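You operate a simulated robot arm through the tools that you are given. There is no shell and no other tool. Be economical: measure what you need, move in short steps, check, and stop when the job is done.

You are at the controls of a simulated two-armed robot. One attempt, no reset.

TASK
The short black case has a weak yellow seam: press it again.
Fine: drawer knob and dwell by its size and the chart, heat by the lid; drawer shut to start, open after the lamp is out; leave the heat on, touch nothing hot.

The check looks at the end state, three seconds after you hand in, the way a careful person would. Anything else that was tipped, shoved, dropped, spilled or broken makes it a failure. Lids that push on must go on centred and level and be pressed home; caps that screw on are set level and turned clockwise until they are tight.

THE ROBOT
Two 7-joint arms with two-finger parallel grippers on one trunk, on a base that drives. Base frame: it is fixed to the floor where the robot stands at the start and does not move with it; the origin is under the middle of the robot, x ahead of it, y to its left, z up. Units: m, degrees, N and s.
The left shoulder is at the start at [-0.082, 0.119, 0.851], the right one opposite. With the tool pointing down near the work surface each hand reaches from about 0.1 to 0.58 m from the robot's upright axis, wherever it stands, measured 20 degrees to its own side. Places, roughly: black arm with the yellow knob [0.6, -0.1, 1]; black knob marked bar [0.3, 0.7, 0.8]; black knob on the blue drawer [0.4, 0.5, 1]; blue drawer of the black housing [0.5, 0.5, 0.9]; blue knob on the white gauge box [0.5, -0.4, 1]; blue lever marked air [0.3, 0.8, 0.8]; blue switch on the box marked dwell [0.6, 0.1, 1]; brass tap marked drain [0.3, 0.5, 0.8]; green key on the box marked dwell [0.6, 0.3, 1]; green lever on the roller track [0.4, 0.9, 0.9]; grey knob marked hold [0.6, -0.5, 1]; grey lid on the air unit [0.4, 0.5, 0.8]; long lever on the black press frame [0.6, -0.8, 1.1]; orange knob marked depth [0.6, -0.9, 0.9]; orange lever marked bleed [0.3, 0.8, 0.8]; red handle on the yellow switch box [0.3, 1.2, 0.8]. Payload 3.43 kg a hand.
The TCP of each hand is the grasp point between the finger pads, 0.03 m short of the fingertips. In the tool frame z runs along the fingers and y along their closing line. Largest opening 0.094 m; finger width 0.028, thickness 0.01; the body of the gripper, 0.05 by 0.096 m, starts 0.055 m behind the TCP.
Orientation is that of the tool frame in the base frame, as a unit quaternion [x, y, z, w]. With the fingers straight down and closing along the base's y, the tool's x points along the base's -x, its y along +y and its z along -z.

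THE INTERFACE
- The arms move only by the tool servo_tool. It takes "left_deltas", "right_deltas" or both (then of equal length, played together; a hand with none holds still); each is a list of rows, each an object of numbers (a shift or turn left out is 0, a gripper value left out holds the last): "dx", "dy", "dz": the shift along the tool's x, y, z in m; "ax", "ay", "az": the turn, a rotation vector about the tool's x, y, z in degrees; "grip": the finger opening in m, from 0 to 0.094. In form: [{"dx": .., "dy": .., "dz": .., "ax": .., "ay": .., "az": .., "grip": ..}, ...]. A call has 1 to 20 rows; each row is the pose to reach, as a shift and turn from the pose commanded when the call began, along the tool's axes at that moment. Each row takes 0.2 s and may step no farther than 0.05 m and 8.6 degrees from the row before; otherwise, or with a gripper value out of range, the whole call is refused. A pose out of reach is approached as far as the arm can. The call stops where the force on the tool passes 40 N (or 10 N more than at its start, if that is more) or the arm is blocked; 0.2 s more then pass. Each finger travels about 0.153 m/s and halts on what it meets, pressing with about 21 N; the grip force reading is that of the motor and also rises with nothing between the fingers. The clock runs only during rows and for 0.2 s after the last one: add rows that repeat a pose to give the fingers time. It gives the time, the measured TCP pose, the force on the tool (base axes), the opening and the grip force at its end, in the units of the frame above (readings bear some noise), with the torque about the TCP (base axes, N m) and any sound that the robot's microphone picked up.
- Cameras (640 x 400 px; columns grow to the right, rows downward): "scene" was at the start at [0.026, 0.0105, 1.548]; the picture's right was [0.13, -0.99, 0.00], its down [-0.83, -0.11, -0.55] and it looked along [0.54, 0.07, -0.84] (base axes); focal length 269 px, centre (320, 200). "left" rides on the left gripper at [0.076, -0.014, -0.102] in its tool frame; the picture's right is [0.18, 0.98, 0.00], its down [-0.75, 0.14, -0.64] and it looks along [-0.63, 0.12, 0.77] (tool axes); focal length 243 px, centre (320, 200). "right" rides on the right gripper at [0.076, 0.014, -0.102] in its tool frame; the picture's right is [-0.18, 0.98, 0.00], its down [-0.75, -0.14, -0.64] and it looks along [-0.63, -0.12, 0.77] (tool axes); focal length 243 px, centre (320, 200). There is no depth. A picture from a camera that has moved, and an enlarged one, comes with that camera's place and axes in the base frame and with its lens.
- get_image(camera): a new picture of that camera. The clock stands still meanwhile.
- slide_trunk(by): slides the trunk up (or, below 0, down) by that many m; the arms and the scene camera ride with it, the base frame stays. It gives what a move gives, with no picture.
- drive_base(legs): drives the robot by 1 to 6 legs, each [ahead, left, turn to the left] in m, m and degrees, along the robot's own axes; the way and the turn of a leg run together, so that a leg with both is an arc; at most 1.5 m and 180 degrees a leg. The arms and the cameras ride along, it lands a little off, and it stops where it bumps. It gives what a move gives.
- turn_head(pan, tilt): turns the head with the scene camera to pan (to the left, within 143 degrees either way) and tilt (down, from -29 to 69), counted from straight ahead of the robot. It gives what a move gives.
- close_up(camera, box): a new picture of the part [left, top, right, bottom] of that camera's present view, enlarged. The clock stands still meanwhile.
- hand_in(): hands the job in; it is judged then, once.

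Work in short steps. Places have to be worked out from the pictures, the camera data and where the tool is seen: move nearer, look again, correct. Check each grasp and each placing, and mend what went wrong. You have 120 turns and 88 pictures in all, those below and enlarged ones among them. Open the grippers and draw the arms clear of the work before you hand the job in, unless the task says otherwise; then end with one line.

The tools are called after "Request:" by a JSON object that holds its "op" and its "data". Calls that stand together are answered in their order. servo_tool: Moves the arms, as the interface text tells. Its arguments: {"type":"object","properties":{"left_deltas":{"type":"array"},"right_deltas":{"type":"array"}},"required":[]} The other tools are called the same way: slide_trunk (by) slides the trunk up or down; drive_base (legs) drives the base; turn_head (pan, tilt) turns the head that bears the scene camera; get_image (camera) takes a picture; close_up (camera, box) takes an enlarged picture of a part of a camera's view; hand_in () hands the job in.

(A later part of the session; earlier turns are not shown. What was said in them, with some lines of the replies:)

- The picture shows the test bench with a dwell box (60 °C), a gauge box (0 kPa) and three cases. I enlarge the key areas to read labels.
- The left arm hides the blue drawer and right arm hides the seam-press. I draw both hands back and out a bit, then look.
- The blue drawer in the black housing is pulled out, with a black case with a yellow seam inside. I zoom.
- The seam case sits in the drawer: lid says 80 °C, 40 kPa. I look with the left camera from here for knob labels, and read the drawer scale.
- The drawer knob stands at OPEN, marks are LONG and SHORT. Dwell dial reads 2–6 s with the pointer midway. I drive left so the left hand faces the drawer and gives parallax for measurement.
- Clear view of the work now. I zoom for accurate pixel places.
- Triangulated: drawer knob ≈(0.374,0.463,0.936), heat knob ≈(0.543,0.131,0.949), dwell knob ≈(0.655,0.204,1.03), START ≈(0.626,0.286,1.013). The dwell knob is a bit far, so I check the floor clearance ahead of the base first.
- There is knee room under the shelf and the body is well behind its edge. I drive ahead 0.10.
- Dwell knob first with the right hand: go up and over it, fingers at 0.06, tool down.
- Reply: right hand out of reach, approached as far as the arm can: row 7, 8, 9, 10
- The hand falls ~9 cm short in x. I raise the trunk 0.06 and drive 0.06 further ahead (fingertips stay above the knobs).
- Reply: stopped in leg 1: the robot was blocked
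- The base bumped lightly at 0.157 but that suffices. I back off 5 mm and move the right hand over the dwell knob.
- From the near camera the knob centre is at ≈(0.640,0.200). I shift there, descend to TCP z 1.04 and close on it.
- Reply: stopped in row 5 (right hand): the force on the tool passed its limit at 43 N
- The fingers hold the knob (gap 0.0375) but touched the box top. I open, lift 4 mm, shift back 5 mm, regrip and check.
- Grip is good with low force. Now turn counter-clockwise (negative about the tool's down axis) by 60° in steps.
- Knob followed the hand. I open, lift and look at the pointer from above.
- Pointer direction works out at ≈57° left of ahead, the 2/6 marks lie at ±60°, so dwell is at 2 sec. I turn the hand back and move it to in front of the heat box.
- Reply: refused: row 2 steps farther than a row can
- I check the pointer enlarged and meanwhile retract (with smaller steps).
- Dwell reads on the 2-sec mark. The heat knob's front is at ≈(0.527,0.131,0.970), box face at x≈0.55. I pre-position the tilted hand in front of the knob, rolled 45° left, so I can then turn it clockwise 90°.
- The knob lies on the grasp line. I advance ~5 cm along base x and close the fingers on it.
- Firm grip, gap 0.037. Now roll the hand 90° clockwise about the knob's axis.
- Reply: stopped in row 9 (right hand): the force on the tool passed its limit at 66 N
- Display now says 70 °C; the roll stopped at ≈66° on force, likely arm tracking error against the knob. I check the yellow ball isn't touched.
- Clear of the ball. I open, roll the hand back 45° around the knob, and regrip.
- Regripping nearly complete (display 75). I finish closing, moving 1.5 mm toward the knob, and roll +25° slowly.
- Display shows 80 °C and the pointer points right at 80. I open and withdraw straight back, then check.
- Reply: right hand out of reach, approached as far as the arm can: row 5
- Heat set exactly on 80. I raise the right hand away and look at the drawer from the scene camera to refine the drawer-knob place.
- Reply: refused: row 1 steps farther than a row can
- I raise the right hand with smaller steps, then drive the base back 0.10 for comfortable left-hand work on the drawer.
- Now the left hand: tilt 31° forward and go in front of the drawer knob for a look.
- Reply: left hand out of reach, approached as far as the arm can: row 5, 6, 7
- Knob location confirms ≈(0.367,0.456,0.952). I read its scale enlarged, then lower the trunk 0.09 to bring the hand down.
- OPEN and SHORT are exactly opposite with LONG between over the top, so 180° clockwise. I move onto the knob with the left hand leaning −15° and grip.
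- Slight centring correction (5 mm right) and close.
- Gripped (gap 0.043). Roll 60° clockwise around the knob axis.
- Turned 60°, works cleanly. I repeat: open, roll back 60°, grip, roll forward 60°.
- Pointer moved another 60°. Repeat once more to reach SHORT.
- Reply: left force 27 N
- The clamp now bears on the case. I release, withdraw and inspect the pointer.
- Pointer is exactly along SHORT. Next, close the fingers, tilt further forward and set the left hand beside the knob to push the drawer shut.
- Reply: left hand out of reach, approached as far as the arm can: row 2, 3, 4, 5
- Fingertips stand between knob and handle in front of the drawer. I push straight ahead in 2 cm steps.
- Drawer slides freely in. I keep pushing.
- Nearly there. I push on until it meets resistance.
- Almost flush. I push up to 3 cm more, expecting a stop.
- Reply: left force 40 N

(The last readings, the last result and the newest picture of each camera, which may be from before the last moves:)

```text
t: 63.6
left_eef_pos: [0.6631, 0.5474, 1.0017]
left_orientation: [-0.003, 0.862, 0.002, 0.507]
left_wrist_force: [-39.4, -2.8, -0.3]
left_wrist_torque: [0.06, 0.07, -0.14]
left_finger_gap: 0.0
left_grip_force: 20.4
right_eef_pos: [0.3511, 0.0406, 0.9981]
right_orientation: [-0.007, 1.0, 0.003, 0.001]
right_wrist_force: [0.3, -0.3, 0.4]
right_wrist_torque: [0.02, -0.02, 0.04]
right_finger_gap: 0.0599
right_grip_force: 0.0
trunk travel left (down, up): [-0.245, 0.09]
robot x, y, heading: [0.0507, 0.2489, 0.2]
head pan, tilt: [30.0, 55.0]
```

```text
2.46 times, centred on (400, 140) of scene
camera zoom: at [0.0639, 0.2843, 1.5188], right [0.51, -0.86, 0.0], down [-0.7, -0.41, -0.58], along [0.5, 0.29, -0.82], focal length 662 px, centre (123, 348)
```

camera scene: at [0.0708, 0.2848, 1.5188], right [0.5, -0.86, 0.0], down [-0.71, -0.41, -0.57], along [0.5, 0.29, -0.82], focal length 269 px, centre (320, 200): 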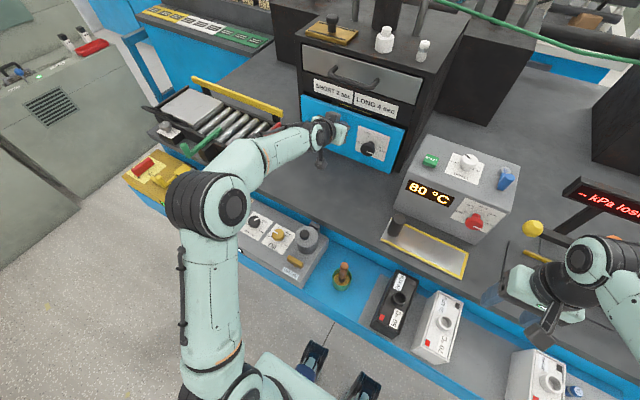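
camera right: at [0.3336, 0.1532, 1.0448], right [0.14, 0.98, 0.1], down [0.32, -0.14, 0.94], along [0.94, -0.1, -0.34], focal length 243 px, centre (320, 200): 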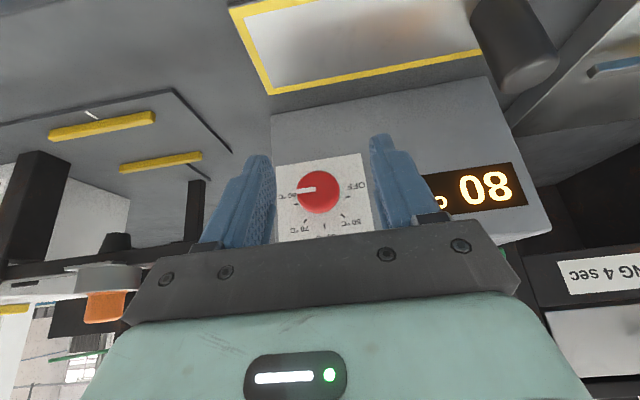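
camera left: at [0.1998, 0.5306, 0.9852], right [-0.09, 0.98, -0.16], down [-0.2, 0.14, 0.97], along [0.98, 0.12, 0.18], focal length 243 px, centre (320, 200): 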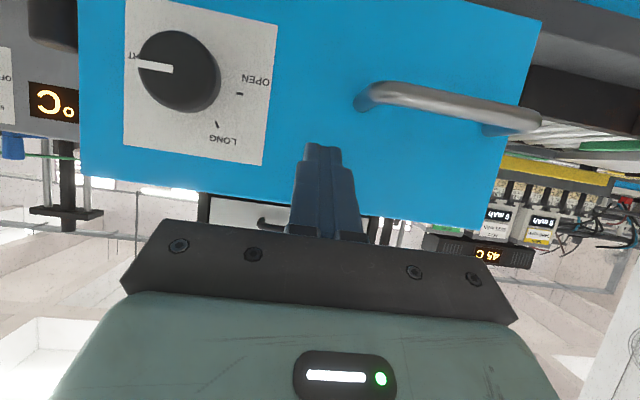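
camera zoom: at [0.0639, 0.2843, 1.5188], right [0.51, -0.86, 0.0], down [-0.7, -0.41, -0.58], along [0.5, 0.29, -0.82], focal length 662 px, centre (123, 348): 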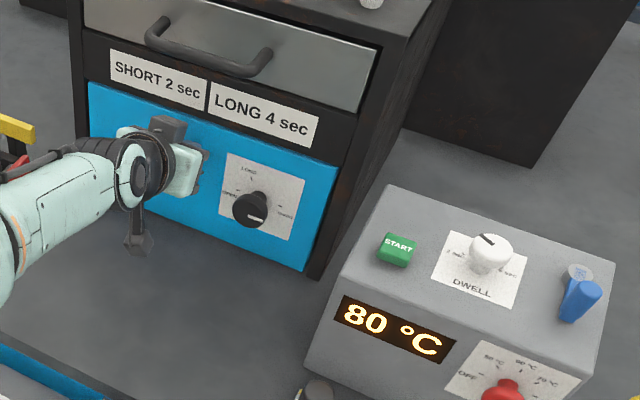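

Drawer is shut flush (39 N stop). I withdraw the left hand, raise it and swing it toward the START key.

Request:
{"op": "servo_tool", "data": {"left_deltas": [{"dx": 0.0194, "dz": -0.035}, {"dx": 0.0388, "dz": -0.07}, {"dx": 0.0582, "dz": -0.105}, {"dx": 0.0728, "dz": -0.131}, {"dx": 0.0378, "dz": -0.1504, "ay": 8}, {"dx": 0.0028, "dz": -0.17, "ay": 16}, {"dx": -0.0147, "dz": -0.1795, "dy": -0.03, "ay": 24}, {"dx": -0.0147, "dz": -0.1795, "dy": -0.07, "ay": 31}, {"dx": -0.0147, "dz": -0.1795, "dy": -0.11, "ay": 31}, {"dx": -0.0147, "dz": -0.1795, "dy": -0.15, "ay": 31}, {"dx": -0.0147, "dz": -0.1795, "dy": -0.19, "ay": 31}, {"dx": -0.0147, "dz": -0.1795, "dy": -0.23, "ay": 31}, {"dx": -0.0147, "dz": -0.1795, "dy": -0.262, "ay": 31}]}}

Request:
{"op": "get_image", "data": {"camera": "left"}}

Request:
{"op": "get_image", "data": {"camera": "scene"}}

```text
t: 66.4
left_eef_pos: [0.5168, 0.2841, 1.0989]
left_orientation: [-0.002, 0.966, 0.0, 0.259]
left_wrist_force: [-0.9, 0.2, 0.1]
left_wrist_torque: [0.02, 0.01, -0.01]
left_finger_gap: 0.0
left_grip_force: 20.9
right_eef_pos: [0.3556, 0.0396, 0.998]
right_orientation: [-0.006, 1.0, 0.002, -0.002]
right_wrist_force: [1.0, -0.4, -0.4]
right_wrist_torque: [-0.02, 0.01, 0.0]
right_finger_gap: 0.0599
right_grip_force: 0.1
trunk travel left (down, up): [-0.245, 0.09]
robot x, y, heading: [0.0524, 0.2476, 0.6]
head pan, tilt: [30.0, 55.0]
```

```text
29 pictures are left
camera left: at [0.4, 0.269, 1.1516], right [-0.16, 0.98, -0.09], down [0.33, 0.14, 0.93], along [0.93, 0.12, -0.35], focal length 243 px, centre (320, 200)
```

left: 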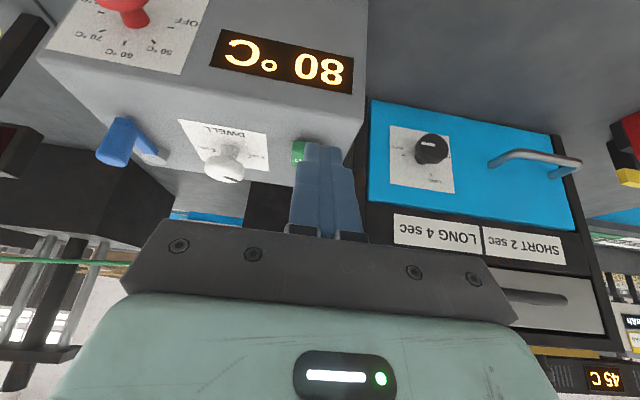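

```text
28 pictures are left
camera scene: at [0.0709, 0.2839, 1.5188], right [0.5, -0.86, 0.0], down [-0.71, -0.41, -0.57], along [0.5, 0.29, -0.82], focal length 269 px, centre (320, 200)
```

scene: 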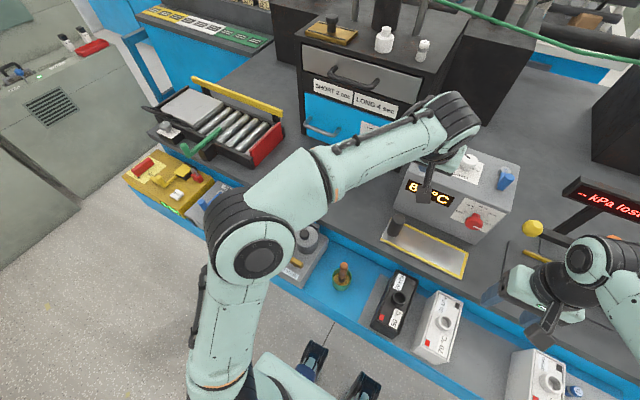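

I move above the START key (≈(0.607,0.283), top z≈1.03) with closed fingertips.

Request:
{"op": "servo_tool", "data": {"left_deltas": [{"dx": -0.024, "dz": 0.014}, {"dx": -0.048, "dz": 0.03}, {"dx": -0.069, "dz": 0.056, "dy": -0.001}, {"dx": -0.069, "dz": 0.056, "dy": -0.001}]}}

Request:
{"op": "get_image", "data": {"camera": "left"}}

Request:
{"op": "close_up", "data": {"camera": "scene", "box": [380, 80, 540, 200]}}

```text
t: 67.4
left_eef_pos: [0.609, 0.2817, 1.0844]
left_orientation: [-0.002, 0.966, 0.0, 0.259]
left_wrist_force: [-0.2, 0.3, 0.4]
left_wrist_torque: [-0.01, -0.01, -0.01]
left_finger_gap: 0.0001
left_grip_force: 20.9
right_eef_pos: [0.3536, 0.0404, 0.9982]
right_orientation: [-0.006, 1.0, 0.003, 0.0]
right_wrist_force: [-0.8, -0.6, 0.4]
right_wrist_torque: [0.0, -0.01, -0.02]
right_finger_gap: 0.06
right_grip_force: 0.0
trunk travel left (down, up): [-0.245, 0.09]
robot x, y, heading: [0.0527, 0.2483, 0.3]
head pan, tilt: [30.0, 55.0]
```

```text
27 pictures are left
camera left: at [0.4901, 0.2672, 1.1362], right [-0.16, 0.98, -0.09], down [0.33, 0.14, 0.93], along [0.93, 0.12, -0.35], focal length 243 px, centre (320, 200)
```

left: 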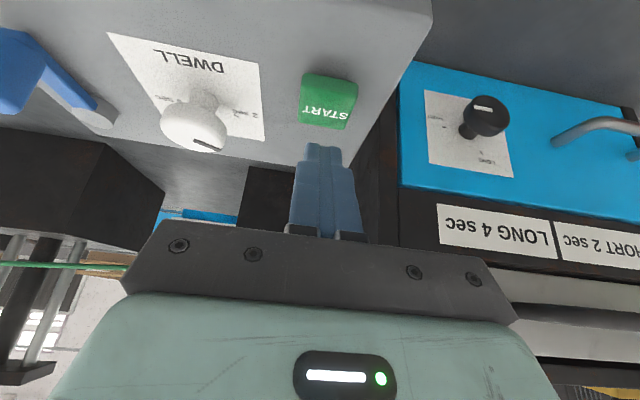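

```text
3.33 times, centred on (460, 140) of scene
camera zoom: at [0.0697, 0.2851, 1.5188], right [0.5, -0.86, 0.0], down [-0.71, -0.41, -0.57], along [0.5, 0.29, -0.82], focal length 897 px, centre (-147, 400)
```

zoom: 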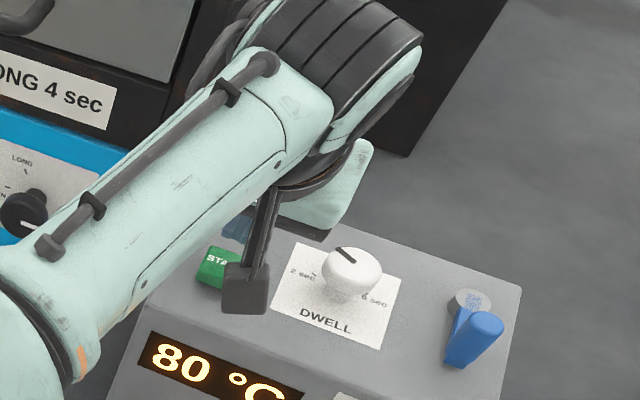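

Key centre at ≈(0.602,0.281). I shift 1 cm back and press down gently.

Request:
{"op": "servo_tool", "data": {"left_deltas": [{"dx": 0.0087, "dz": -0.005}, {"dx": 0.0137, "dz": 0.0037}, {"dx": 0.0162, "dz": 0.008}, {"dx": 0.0187, "dz": 0.0123}, {"dx": 0.0212, "dz": 0.0166}, {"dx": 0.0237, "dz": 0.021}]}}

Request:
{"op": "get_image", "data": {"camera": "scene"}}

```text
t: 68.8
left_eef_pos: [0.5976, 0.2836, 1.0641]
left_orientation: [-0.003, 0.964, -0.003, 0.266]
left_wrist_force: [7.3, -2.8, 24.7]
left_wrist_torque: [-0.04, -0.32, -0.03]
left_finger_gap: 0.0001
left_grip_force: 20.9
right_eef_pos: [0.3553, 0.0389, 0.9977]
right_orientation: [-0.006, 1.0, 0.004, 0.0]
right_wrist_force: [-0.2, 0.0, -0.2]
right_wrist_torque: [0.01, 0.02, -0.03]
right_finger_gap: 0.06
right_grip_force: 0.0
trunk travel left (down, up): [-0.245, 0.09]
robot x, y, heading: [0.0519, 0.2519, 0.4]
head pan, tilt: [30.0, 55.0]
heard: click
```

```text
25 pictures are left
camera scene: at [0.0696, 0.2843, 1.519], right [0.5, -0.86, 0.0], down [-0.71, -0.41, -0.57], along [0.5, 0.29, -0.82], focal length 269 px, centre (320, 200)
```

scene: 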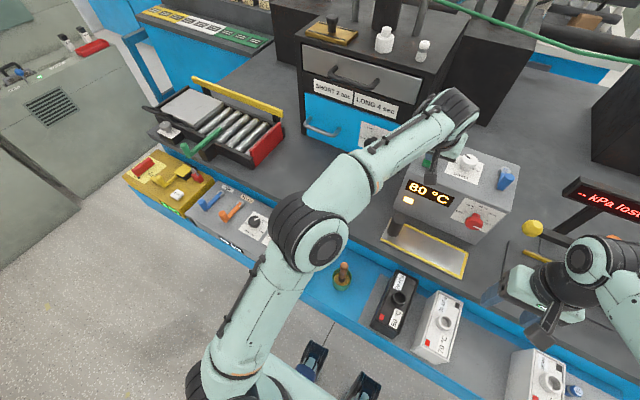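

Click heard and an orange lamp lit below the display. I lift off and retreat back while it dwells.

Request:
{"op": "servo_tool", "data": {"left_deltas": [{"dx": -0.02, "dz": -0.035}, {"dx": -0.035, "dz": -0.06}, {"dx": 0.0, "dz": -0.08}, {"dx": 0.04, "dz": -0.1, "dy": 0.02}, {"dx": 0.06, "dz": -0.11, "dy": 0.06}, {"dx": 0.07, "dz": -0.115, "dy": 0.1}, {"dx": 0.07, "dz": -0.115, "dy": 0.14}, {"dx": 0.07, "dz": -0.115, "dy": 0.18}, {"dx": 0.07, "dz": -0.115, "dy": 0.22}, {"dx": 0.07, "dz": -0.115, "dy": 0.26}, {"dx": 0.07, "dz": -0.115, "dy": 0.29}]}}

Request:
{"op": "get_image", "data": {"camera": "scene"}}

```text
t: 71.2
left_eef_pos: [0.4752, 0.5783, 1.1217]
left_orientation: [-0.002, 0.966, -0.001, 0.258]
left_wrist_force: [0.3, -0.8, -0.5]
left_wrist_torque: [0.0, 0.02, -0.01]
left_finger_gap: 0.0001
left_grip_force: 21.2
left hand out of reach, approached as far as the arm can: row 2
right_eef_pos: [0.3559, 0.0418, 0.9985]
right_orientation: [-0.006, 1.0, 0.003, -0.001]
right_wrist_force: [1.0, -0.3, 0.4]
right_wrist_torque: [0.0, 0.02, 0.02]
right_finger_gap: 0.06
right_grip_force: 0.0
trunk travel left (down, up): [-0.245, 0.09]
robot x, y, heading: [0.0536, 0.2499, 0.4]
head pan, tilt: [30.0, 55.0]
```

```text
24 pictures are left
camera scene: at [0.0707, 0.2851, 1.5188], right [0.5, -0.86, 0.0], down [-0.71, -0.41, -0.57], along [0.5, 0.29, -0.82], focal length 269 px, centre (320, 200)
```

scene: 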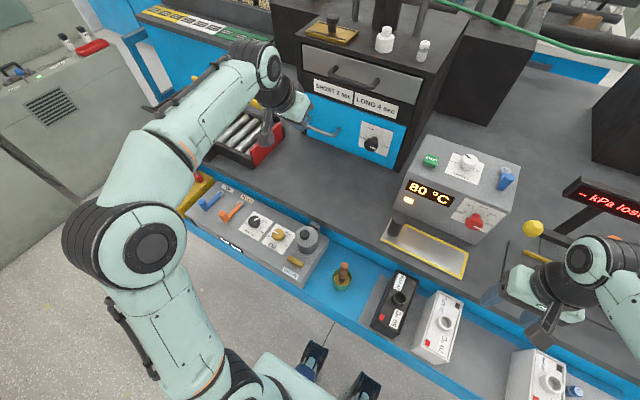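

Lamp still lit. Meanwhile I look for the handle with the left camera.

Request:
{"op": "get_image", "data": {"camera": "left"}}

```text
23 pictures are left
camera left: at [0.3581, 0.5632, 1.1725], right [-0.16, 0.98, -0.09], down [0.33, 0.14, 0.93], along [0.93, 0.12, -0.35], focal length 243 px, centre (320, 200)
```

left: 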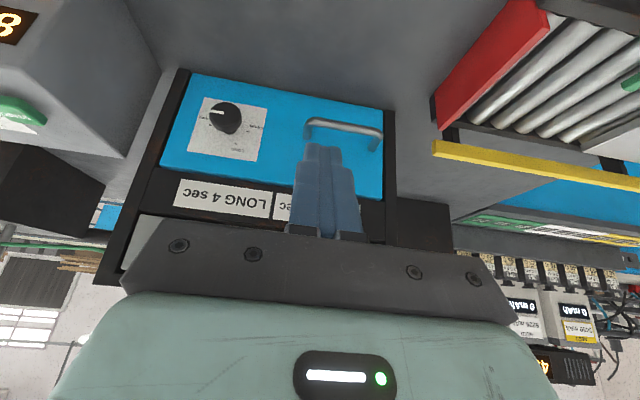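

Handle bar at y 0.575–0.69, z≈0.941, x≈0.646 now. I lower and tilt the left hand to about 61° and open it.

Request:
{"op": "servo_tool", "data": {"left_deltas": [{"dx": 0.0125, "dz": 0.0217, "dy": 0.014, "ay": -7.8}, {"dx": 0.025, "dz": 0.0433, "dy": 0.028, "ay": -15.5}, {"dx": 0.0375, "dz": 0.065, "dy": 0.042, "ay": -23.2}, {"dx": 0.05, "dz": 0.0866, "dy": 0.055, "ay": -31, "grip": 0.06}, {"dx": 0.05, "dz": 0.0866, "dy": 0.055, "ay": -31, "grip": 0.06}]}}

Request:
{"op": "servo_tool", "data": {"left_deltas": [{"az": -8.5}, {"az": -17}, {"az": -25.5}, {"az": -34}, {"az": -42.5}, {"az": -51}, {"az": -59.5}, {"az": -68}, {"az": -76.5}, {"az": -85}, {"az": -90}, {"az": -90}]}}

Request:
{"op": "get_image", "data": {"camera": "scene"}}

```text
t: 72.4
left_eef_pos: [0.4786, 0.6247, 1.0244]
left_orientation: [0.001, 0.865, -0.004, 0.502]
left_wrist_force: [0.5, -0.1, -0.3]
left_wrist_torque: [0.02, 0.01, 0.01]
left_finger_gap: 0.06
left_grip_force: 0.1
left hand out of reach, approached as far as the arm can: row 4, 5
right_eef_pos: [0.3569, 0.0401, 0.9983]
right_orientation: [-0.006, 1.0, 0.003, -0.001]
right_wrist_force: [-1.1, -0.4, -0.4]
right_wrist_torque: [0.02, 0.0, -0.02]
right_finger_gap: 0.0599
right_grip_force: 0.0
trunk travel left (down, up): [-0.245, 0.09]
robot x, y, heading: [0.0492, 0.2446, 0.2]
head pan, tilt: [30.0, 55.0]
```

```text
t: 75.0
left_eef_pos: [0.477, 0.6243, 1.0256]
left_orientation: [0.612, -0.607, 0.358, -0.36]
left_wrist_force: [-0.6, 1.0, 0.4]
left_wrist_torque: [-0.02, 0.03, -0.01]
left_finger_gap: 0.0601
left_grip_force: 0.0
right_eef_pos: [0.3547, 0.0413, 0.9981]
right_orientation: [-0.006, 1.0, 0.003, -0.003]
right_wrist_force: [0.3, -0.7, 0.4]
right_wrist_torque: [0.03, -0.02, -0.01]
right_finger_gap: 0.0599
right_grip_force: 0.1
trunk travel left (down, up): [-0.245, 0.09]
robot x, y, heading: [0.0505, 0.2472, 0.3]
head pan, tilt: [30.0, 55.0]
```

```text
22 pictures are left
camera scene: at [0.0707, 0.2847, 1.5188], right [0.5, -0.86, 0.0], down [-0.71, -0.41, -0.57], along [0.5, 0.29, -0.82], focal length 269 px, centre (320, 200)
```

scene: 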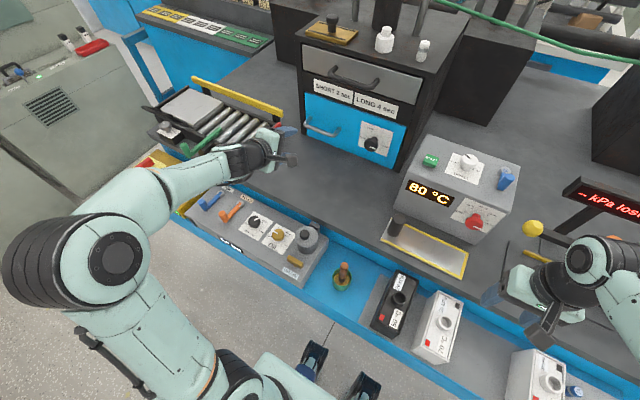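

The lamp is out and the roll worked. I approach to ~7 cm before the handle bar and check with the hand camera.

Request:
{"op": "servo_tool", "data": {"left_deltas": [{"dx": -0.003, "dy": -0.003, "dz": 0.036}, {"dx": -0.006, "dy": -0.006, "dz": 0.072}, {"dx": -0.009, "dy": -0.0085, "dz": 0.1087}, {"dx": -0.009, "dy": -0.0085, "dz": 0.1087}]}}

Request:
{"op": "get_image", "data": {"camera": "left"}}

Request:
{"op": "close_up", "data": {"camera": "scene", "box": [250, 80, 510, 230]}}

```text
t: 76.0
left_eef_pos: [0.5768, 0.6339, 0.9843]
left_orientation: [0.61, -0.608, 0.36, -0.359]
left_wrist_force: [-0.2, 0.1, -0.6]
left_wrist_torque: [0.01, 0.04, -0.01]
left_finger_gap: 0.06
left_grip_force: 0.1
right_eef_pos: [0.3547, 0.04, 0.9982]
right_orientation: [-0.006, 1.0, 0.003, -0.001]
right_wrist_force: [0.3, -0.2, 1.8]
right_wrist_torque: [-0.02, -0.02, 0.01]
right_finger_gap: 0.0599
right_grip_force: 0.1
trunk travel left (down, up): [-0.245, 0.09]
robot x, y, heading: [0.0507, 0.248, 0.2]
head pan, tilt: [30.0, 55.0]
```

```text
21 pictures are left
camera left: at [0.4938, 0.5582, 1.0467], right [-0.47, -0.19, -0.86], down [-0.63, 0.75, 0.19], along [0.61, 0.63, -0.48], focal length 243 px, centre (320, 200)
```

left: 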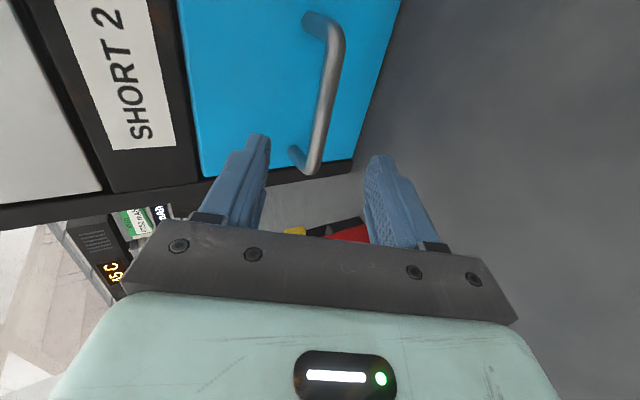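

```text
2.46 times, centred on (380, 155) of scene
camera zoom: at [0.07, 0.2846, 1.5188], right [0.5, -0.86, 0.0], down [-0.71, -0.41, -0.57], along [0.5, 0.29, -0.82], focal length 662 px, centre (172, 311)
```

zoom: 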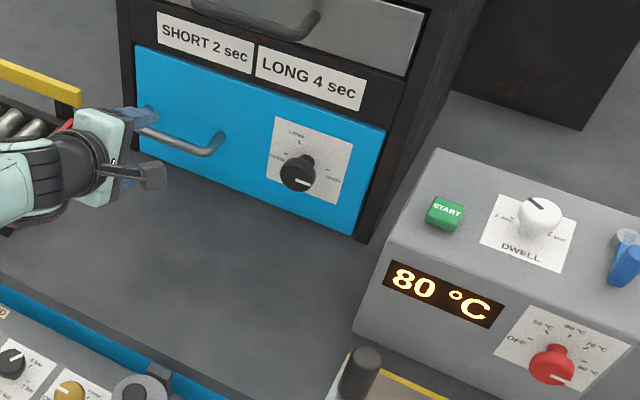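

The bar lies on the finger line (x≈0.651, z≈0.942). I advance 7 cm along the tool and close.

Request:
{"op": "servo_tool", "data": {"left_deltas": [{"dz": 0.025}, {"dz": 0.05}, {"dz": 0.07}, {"dz": 0.07, "grip": 0.0}, {"dz": 0.07, "grip": 0.0}, {"dz": 0.07, "grip": 0.0}]}}

Request:
{"op": "get_image", "data": {"camera": "left"}}

```text
t: 77.4
left_eef_pos: [0.6404, 0.6354, 0.9477]
left_orientation: [0.612, -0.607, 0.359, -0.359]
left_wrist_force: [2.7, 0.6, 1.7]
left_wrist_torque: [-0.36, -0.08, 0.0]
left_finger_gap: 0.0137
left_grip_force: 45.1
right_eef_pos: [0.3555, 0.0405, 0.9986]
right_orientation: [-0.006, 1.0, 0.003, -0.002]
right_wrist_force: [-0.5, 0.0, 0.1]
right_wrist_torque: [-0.02, 0.01, 0.01]
right_finger_gap: 0.0603
right_grip_force: 0.1
trunk travel left (down, up): [-0.245, 0.09]
robot x, y, heading: [0.0501, 0.2439, 0.1]
head pan, tilt: [30.0, 55.0]
```

```text
19 pictures are left
camera left: at [0.5577, 0.5594, 1.0105], right [-0.48, -0.19, -0.86], down [-0.63, 0.75, 0.19], along [0.61, 0.63, -0.48], focal length 243 px, centre (320, 200)
```

left: 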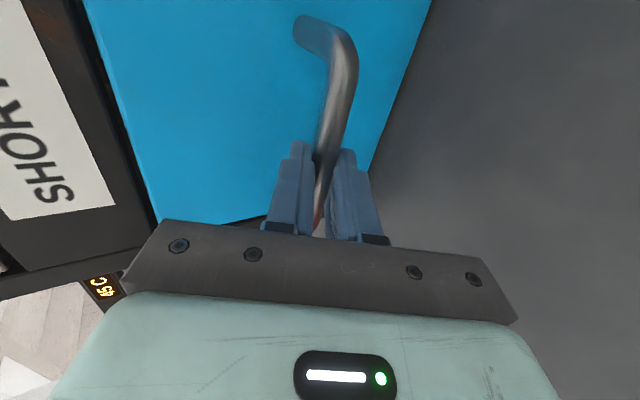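

Bar held firmly (gap 0.0137). I pull straight back 15 cm slowly.

Request:
{"op": "servo_tool", "data": {"left_deltas": [{"dy": 0.0049, "dz": -0.0087}, {"dy": 0.0098, "dz": -0.0174}, {"dy": 0.0147, "dz": -0.0261}, {"dy": 0.0196, "dz": -0.0348}, {"dy": 0.0245, "dz": -0.0435}, {"dy": 0.0294, "dz": -0.0522}, {"dy": 0.0343, "dz": -0.0609}, {"dy": 0.0392, "dz": -0.0696}, {"dy": 0.0441, "dz": -0.0783}, {"dy": 0.049, "dz": -0.087}, {"dy": 0.0539, "dz": -0.0957}, {"dy": 0.0588, "dz": -0.1044}, {"dy": 0.0637, "dz": -0.1131}, {"dy": 0.0686, "dz": -0.1218}, {"dy": 0.0735, "dz": -0.1305}]}}

Request:
{"op": "get_image", "data": {"camera": "scene"}}

```text
t: 80.6
left_eef_pos: [0.4864, 0.6356, 0.9465]
left_orientation: [0.611, -0.607, 0.357, -0.361]
left_wrist_force: [0.3, 9.9, 15.5]
left_wrist_torque: [-0.65, -0.26, -0.61]
left_finger_gap: 0.0135
left_grip_force: 45.4
right_eef_pos: [0.3557, 0.0399, 0.9985]
right_orientation: [-0.007, 1.0, 0.003, 0.0]
right_wrist_force: [0.2, 0.4, 0.9]
right_wrist_torque: [0.0, 0.04, 0.0]
right_finger_gap: 0.06
right_grip_force: 0.1
trunk travel left (down, up): [-0.245, 0.09]
robot x, y, heading: [0.0512, 0.2459, 0.1]
head pan, tilt: [30.0, 55.0]
```

```text
18 pictures are left
camera scene: at [0.0695, 0.2854, 1.5188], right [0.5, -0.86, 0.0], down [-0.71, -0.41, -0.57], along [0.5, 0.29, -0.82], focal length 269 px, centre (320, 200)
```

scene: 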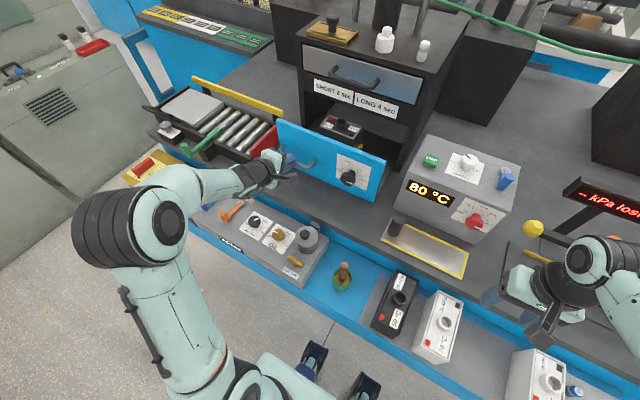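

The drawer follows. I pull 6 cm more and check force.

Request:
{"op": "servo_tool", "data": {"left_deltas": [{"dy": 0.0049, "dz": -0.0087}, {"dy": 0.0098, "dz": -0.0174}, {"dy": 0.0147, "dz": -0.0261}, {"dy": 0.0196, "dz": -0.0348}, {"dy": 0.0245, "dz": -0.0435}, {"dy": 0.0294, "dz": -0.0522}, {"dy": 0.0343, "dz": -0.0609}]}}

Request:
{"op": "close_up", "data": {"camera": "scene", "box": [240, 90, 440, 220]}}

```text
t: 82.2
left_eef_pos: [0.4184, 0.6356, 0.9471]
left_orientation: [0.611, -0.606, 0.358, -0.362]
left_wrist_force: [0.5, 14.6, 16.2]
left_wrist_torque: [-0.73, -0.28, -0.65]
left_finger_gap: 0.0137
left_grip_force: 45.1
right_eef_pos: [0.3549, 0.0418, 0.9992]
right_orientation: [-0.006, 1.0, 0.003, -0.001]
right_wrist_force: [0.2, 0.4, -0.5]
right_wrist_torque: [0.02, 0.0, -0.01]
right_finger_gap: 0.06
right_grip_force: 0.2
trunk travel left (down, up): [-0.245, 0.09]
robot x, y, heading: [0.0501, 0.2469, 0.3]
head pan, tilt: [30.0, 55.0]
```

```text
3.08 times, centred on (340, 155) of scene
camera zoom: at [0.0696, 0.2861, 1.5188], right [0.5, -0.86, 0.0], down [-0.71, -0.41, -0.57], along [0.5, 0.29, -0.82], focal length 828 px, centre (258, 338)
```

zoom: 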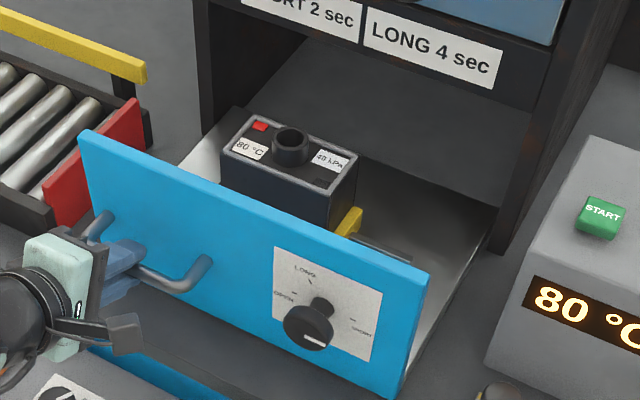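

The seam is now sealed (grey, no longer yellow). I pull the remaining ~6.5 cm to fully open.

Request:
{"op": "servo_tool", "data": {"left_deltas": [{"dy": 0.0049, "dz": -0.0087}, {"dy": 0.0098, "dz": -0.0174}, {"dy": 0.0147, "dz": -0.0261}, {"dy": 0.0196, "dz": -0.0348}, {"dy": 0.0245, "dz": -0.0435}, {"dy": 0.0294, "dz": -0.0522}, {"dy": 0.0319, "dz": -0.0566}]}}

Request:
{"op": "get_image", "data": {"camera": "scene"}}

```text
t: 83.8
left_eef_pos: [0.3548, 0.6359, 0.9468]
left_orientation: [0.61, -0.607, 0.359, -0.362]
left_wrist_force: [1.3, 15.9, 20.4]
left_wrist_torque: [-0.58, -0.28, -0.14]
left_finger_gap: 0.0136
left_grip_force: 45.8
right_eef_pos: [0.3547, 0.041, 0.999]
right_orientation: [-0.006, 1.0, 0.004, -0.001]
right_wrist_force: [0.6, -0.1, -0.2]
right_wrist_torque: [-0.01, 0.0, 0.01]
right_finger_gap: 0.0601
right_grip_force: 0.0
trunk travel left (down, up): [-0.245, 0.09]
robot x, y, heading: [0.0544, 0.2477, 0.3]
head pan, tilt: [30.0, 55.0]
```

```text
16 pictures are left
camera scene: at [0.0698, 0.2859, 1.5188], right [0.5, -0.86, 0.0], down [-0.71, -0.41, -0.57], along [0.5, 0.29, -0.82], focal length 269 px, centre (320, 200)
```

scene: 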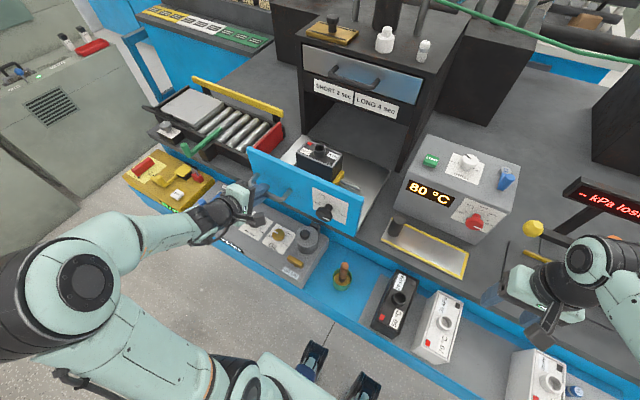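

Nearly at the original open place; I pull the last centimetre, open the fingers slowly and back off along the tool axis.

Request:
{"op": "servo_tool", "data": {"left_deltas": [{"dy": 0.0025, "dz": -0.0044}, {"dy": 0.0049, "dz": -0.0087}]}}

Request:
{"op": "servo_tool", "data": {"left_deltas": [{"grip": 0.06}, {"grip": 0.06}, {"dz": -0.03}, {"dz": -0.06}, {"dz": -0.08}]}}

Request:
{"op": "get_image", "data": {"camera": "scene"}}

```text
t: 84.4
left_eef_pos: [0.3444, 0.6359, 0.9466]
left_orientation: [0.61, -0.607, 0.359, -0.362]
left_wrist_force: [1.0, 16.4, 26.0]
left_wrist_torque: [-0.97, -0.44, -0.64]
left_finger_gap: 0.0138
left_grip_force: 44.7
right_eef_pos: [0.3554, 0.0403, 0.9985]
right_orientation: [-0.006, 1.0, 0.003, 0.0]
right_wrist_force: [-0.4, -0.2, -0.5]
right_wrist_torque: [0.0, 0.0, -0.01]
right_finger_gap: 0.0599
right_grip_force: 0.0
trunk travel left (down, up): [-0.245, 0.09]
robot x, y, heading: [0.0533, 0.244, 0.2]
head pan, tilt: [30.0, 55.0]
```

```text
t: 85.6
left_eef_pos: [0.2706, 0.6296, 0.9834]
left_orientation: [0.611, -0.607, 0.36, -0.359]
left_wrist_force: [-0.5, -0.4, -0.3]
left_wrist_torque: [0.03, -0.03, -0.03]
left_finger_gap: 0.06
left_grip_force: 0.0
right_eef_pos: [0.3552, 0.0407, 0.9983]
right_orientation: [-0.006, 1.0, 0.003, -0.001]
right_wrist_force: [0.4, 0.4, 0.3]
right_wrist_torque: [0.02, 0.0, 0.0]
right_finger_gap: 0.0598
right_grip_force: 0.0
trunk travel left (down, up): [-0.245, 0.09]
robot x, y, heading: [0.0519, 0.2482, 0.4]
head pan, tilt: [30.0, 55.0]
```

```text
15 pictures are left
camera scene: at [0.0703, 0.2845, 1.5188], right [0.5, -0.86, 0.0], down [-0.71, -0.41, -0.57], along [0.5, 0.29, -0.82], focal length 269 px, centre (320, 200)
```

scene: 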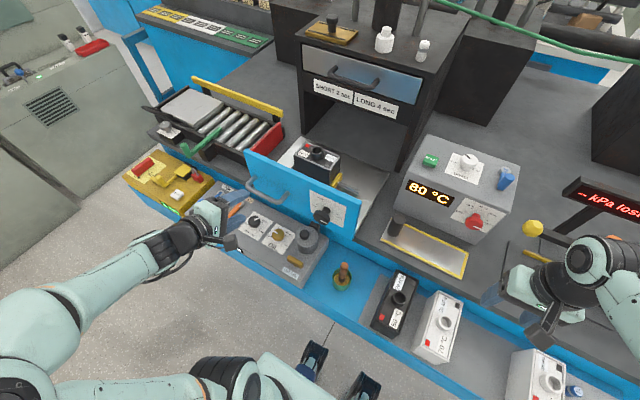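

Released cleanly. I raise the left hand and drive back to clear the bench, then do a final inspection.

Request:
{"op": "servo_tool", "data": {"left_deltas": [{"dy": -0.035, "dz": -0.02}, {"dy": -0.07, "dz": -0.04}, {"dy": -0.087, "dz": -0.049}]}}

Request:
{"op": "drive_base", "data": {"legs": [[-0.15, 0, 0]]}}

Request:
{"op": "get_image", "data": {"camera": "scene"}}

Request:
{"op": "close_up", "data": {"camera": "scene", "box": [240, 100, 440, 225]}}

Request:
{"op": "close_up", "data": {"camera": "scene", "box": [400, 120, 560, 220]}}

```text
t: 86.4
left_eef_pos: [0.2738, 0.6342, 1.0845]
left_orientation: [0.611, -0.608, 0.358, -0.359]
left_wrist_force: [0.2, 0.7, 1.0]
left_wrist_torque: [0.03, 0.01, -0.02]
left_finger_gap: 0.0601
left_grip_force: 0.1
right_eef_pos: [0.3555, 0.0401, 0.9974]
right_orientation: [-0.007, 1.0, 0.004, -0.002]
right_wrist_force: [-0.3, -0.4, -0.3]
right_wrist_torque: [0.01, 0.0, -0.04]
right_finger_gap: 0.0599
right_grip_force: 0.1
trunk travel left (down, up): [-0.245, 0.09]
robot x, y, heading: [0.0493, 0.2459, 0.4]
head pan, tilt: [30.0, 55.0]
```

```text
t: 87.8
left_eef_pos: [0.1232, 0.6336, 1.085]
left_orientation: [0.61, -0.608, 0.359, -0.359]
left_wrist_force: [0.4, -0.1, -1.1]
left_wrist_torque: [0.0, -0.01, -0.02]
left_finger_gap: 0.06
left_grip_force: 0.1
right_eef_pos: [0.2029, 0.0396, 0.9987]
right_orientation: [-0.005, 1.0, 0.003, -0.001]
right_wrist_force: [-0.5, -0.1, 0.5]
right_wrist_torque: [0.0, -0.02, 0.0]
right_finger_gap: 0.0599
right_grip_force: 0.0
trunk travel left (down, up): [-0.245, 0.09]
robot x, y, heading: [-0.1009, 0.2459, 0.2]
head pan, tilt: [30.0, 55.0]
```

```text
14 pictures are left
camera scene: at [-0.0816, 0.284, 1.5188], right [0.5, -0.86, 0.0], down [-0.71, -0.41, -0.57], along [0.5, 0.29, -0.82], focal length 269 px, centre (320, 200)
```

scene: 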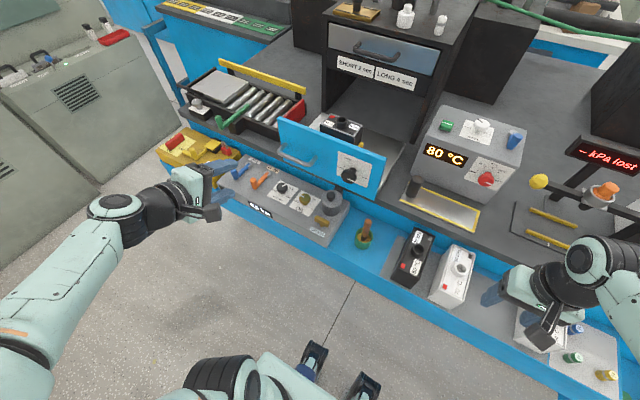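

```text
3.20 times, centred on (340, 162) of scene
camera zoom: at [-0.0816, 0.284, 1.5188], right [0.5, -0.86, 0.0], down [-0.71, -0.41, -0.57], along [0.5, 0.29, -0.82], focal length 861 px, centre (256, 320)
```

zoom: 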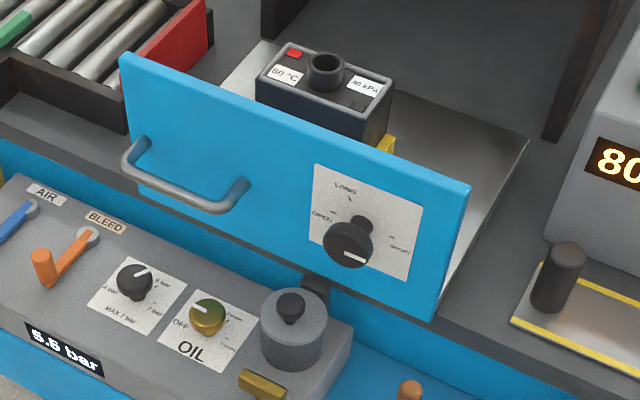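

```text
4.00 times, centred on (480, 170) of scene
camera zoom: at [-0.0816, 0.284, 1.5188], right [0.5, -0.86, 0.0], down [-0.71, -0.41, -0.57], along [0.5, 0.29, -0.82], focal length 1076 px, centre (-320, 320)
```

zoom: 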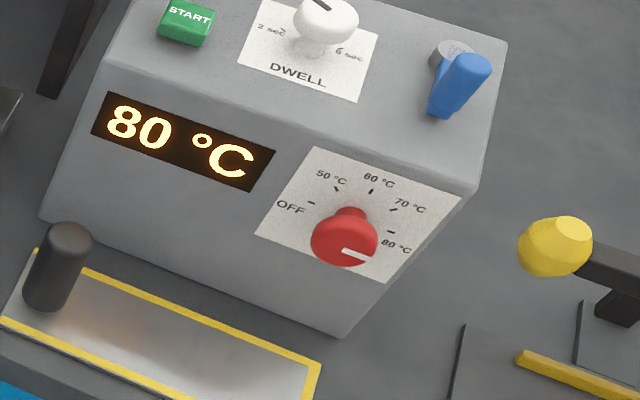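

The seam is sealed, the drawer is open, the lamp is out, the heat is on at 80 °C, nothing else is disturbed and both hands are clear. Handing in.

Request:
{"op": "hand_in", "data": {}}

```text
The job is handed in.
```

The short black case's seam has been pressed again and now shows grey instead of yellow. I set the drawer knob to SHORT, the dwell to 2 seconds and the heat to 80 °C; the drawer is open, the lamp is out and the heat is still on.
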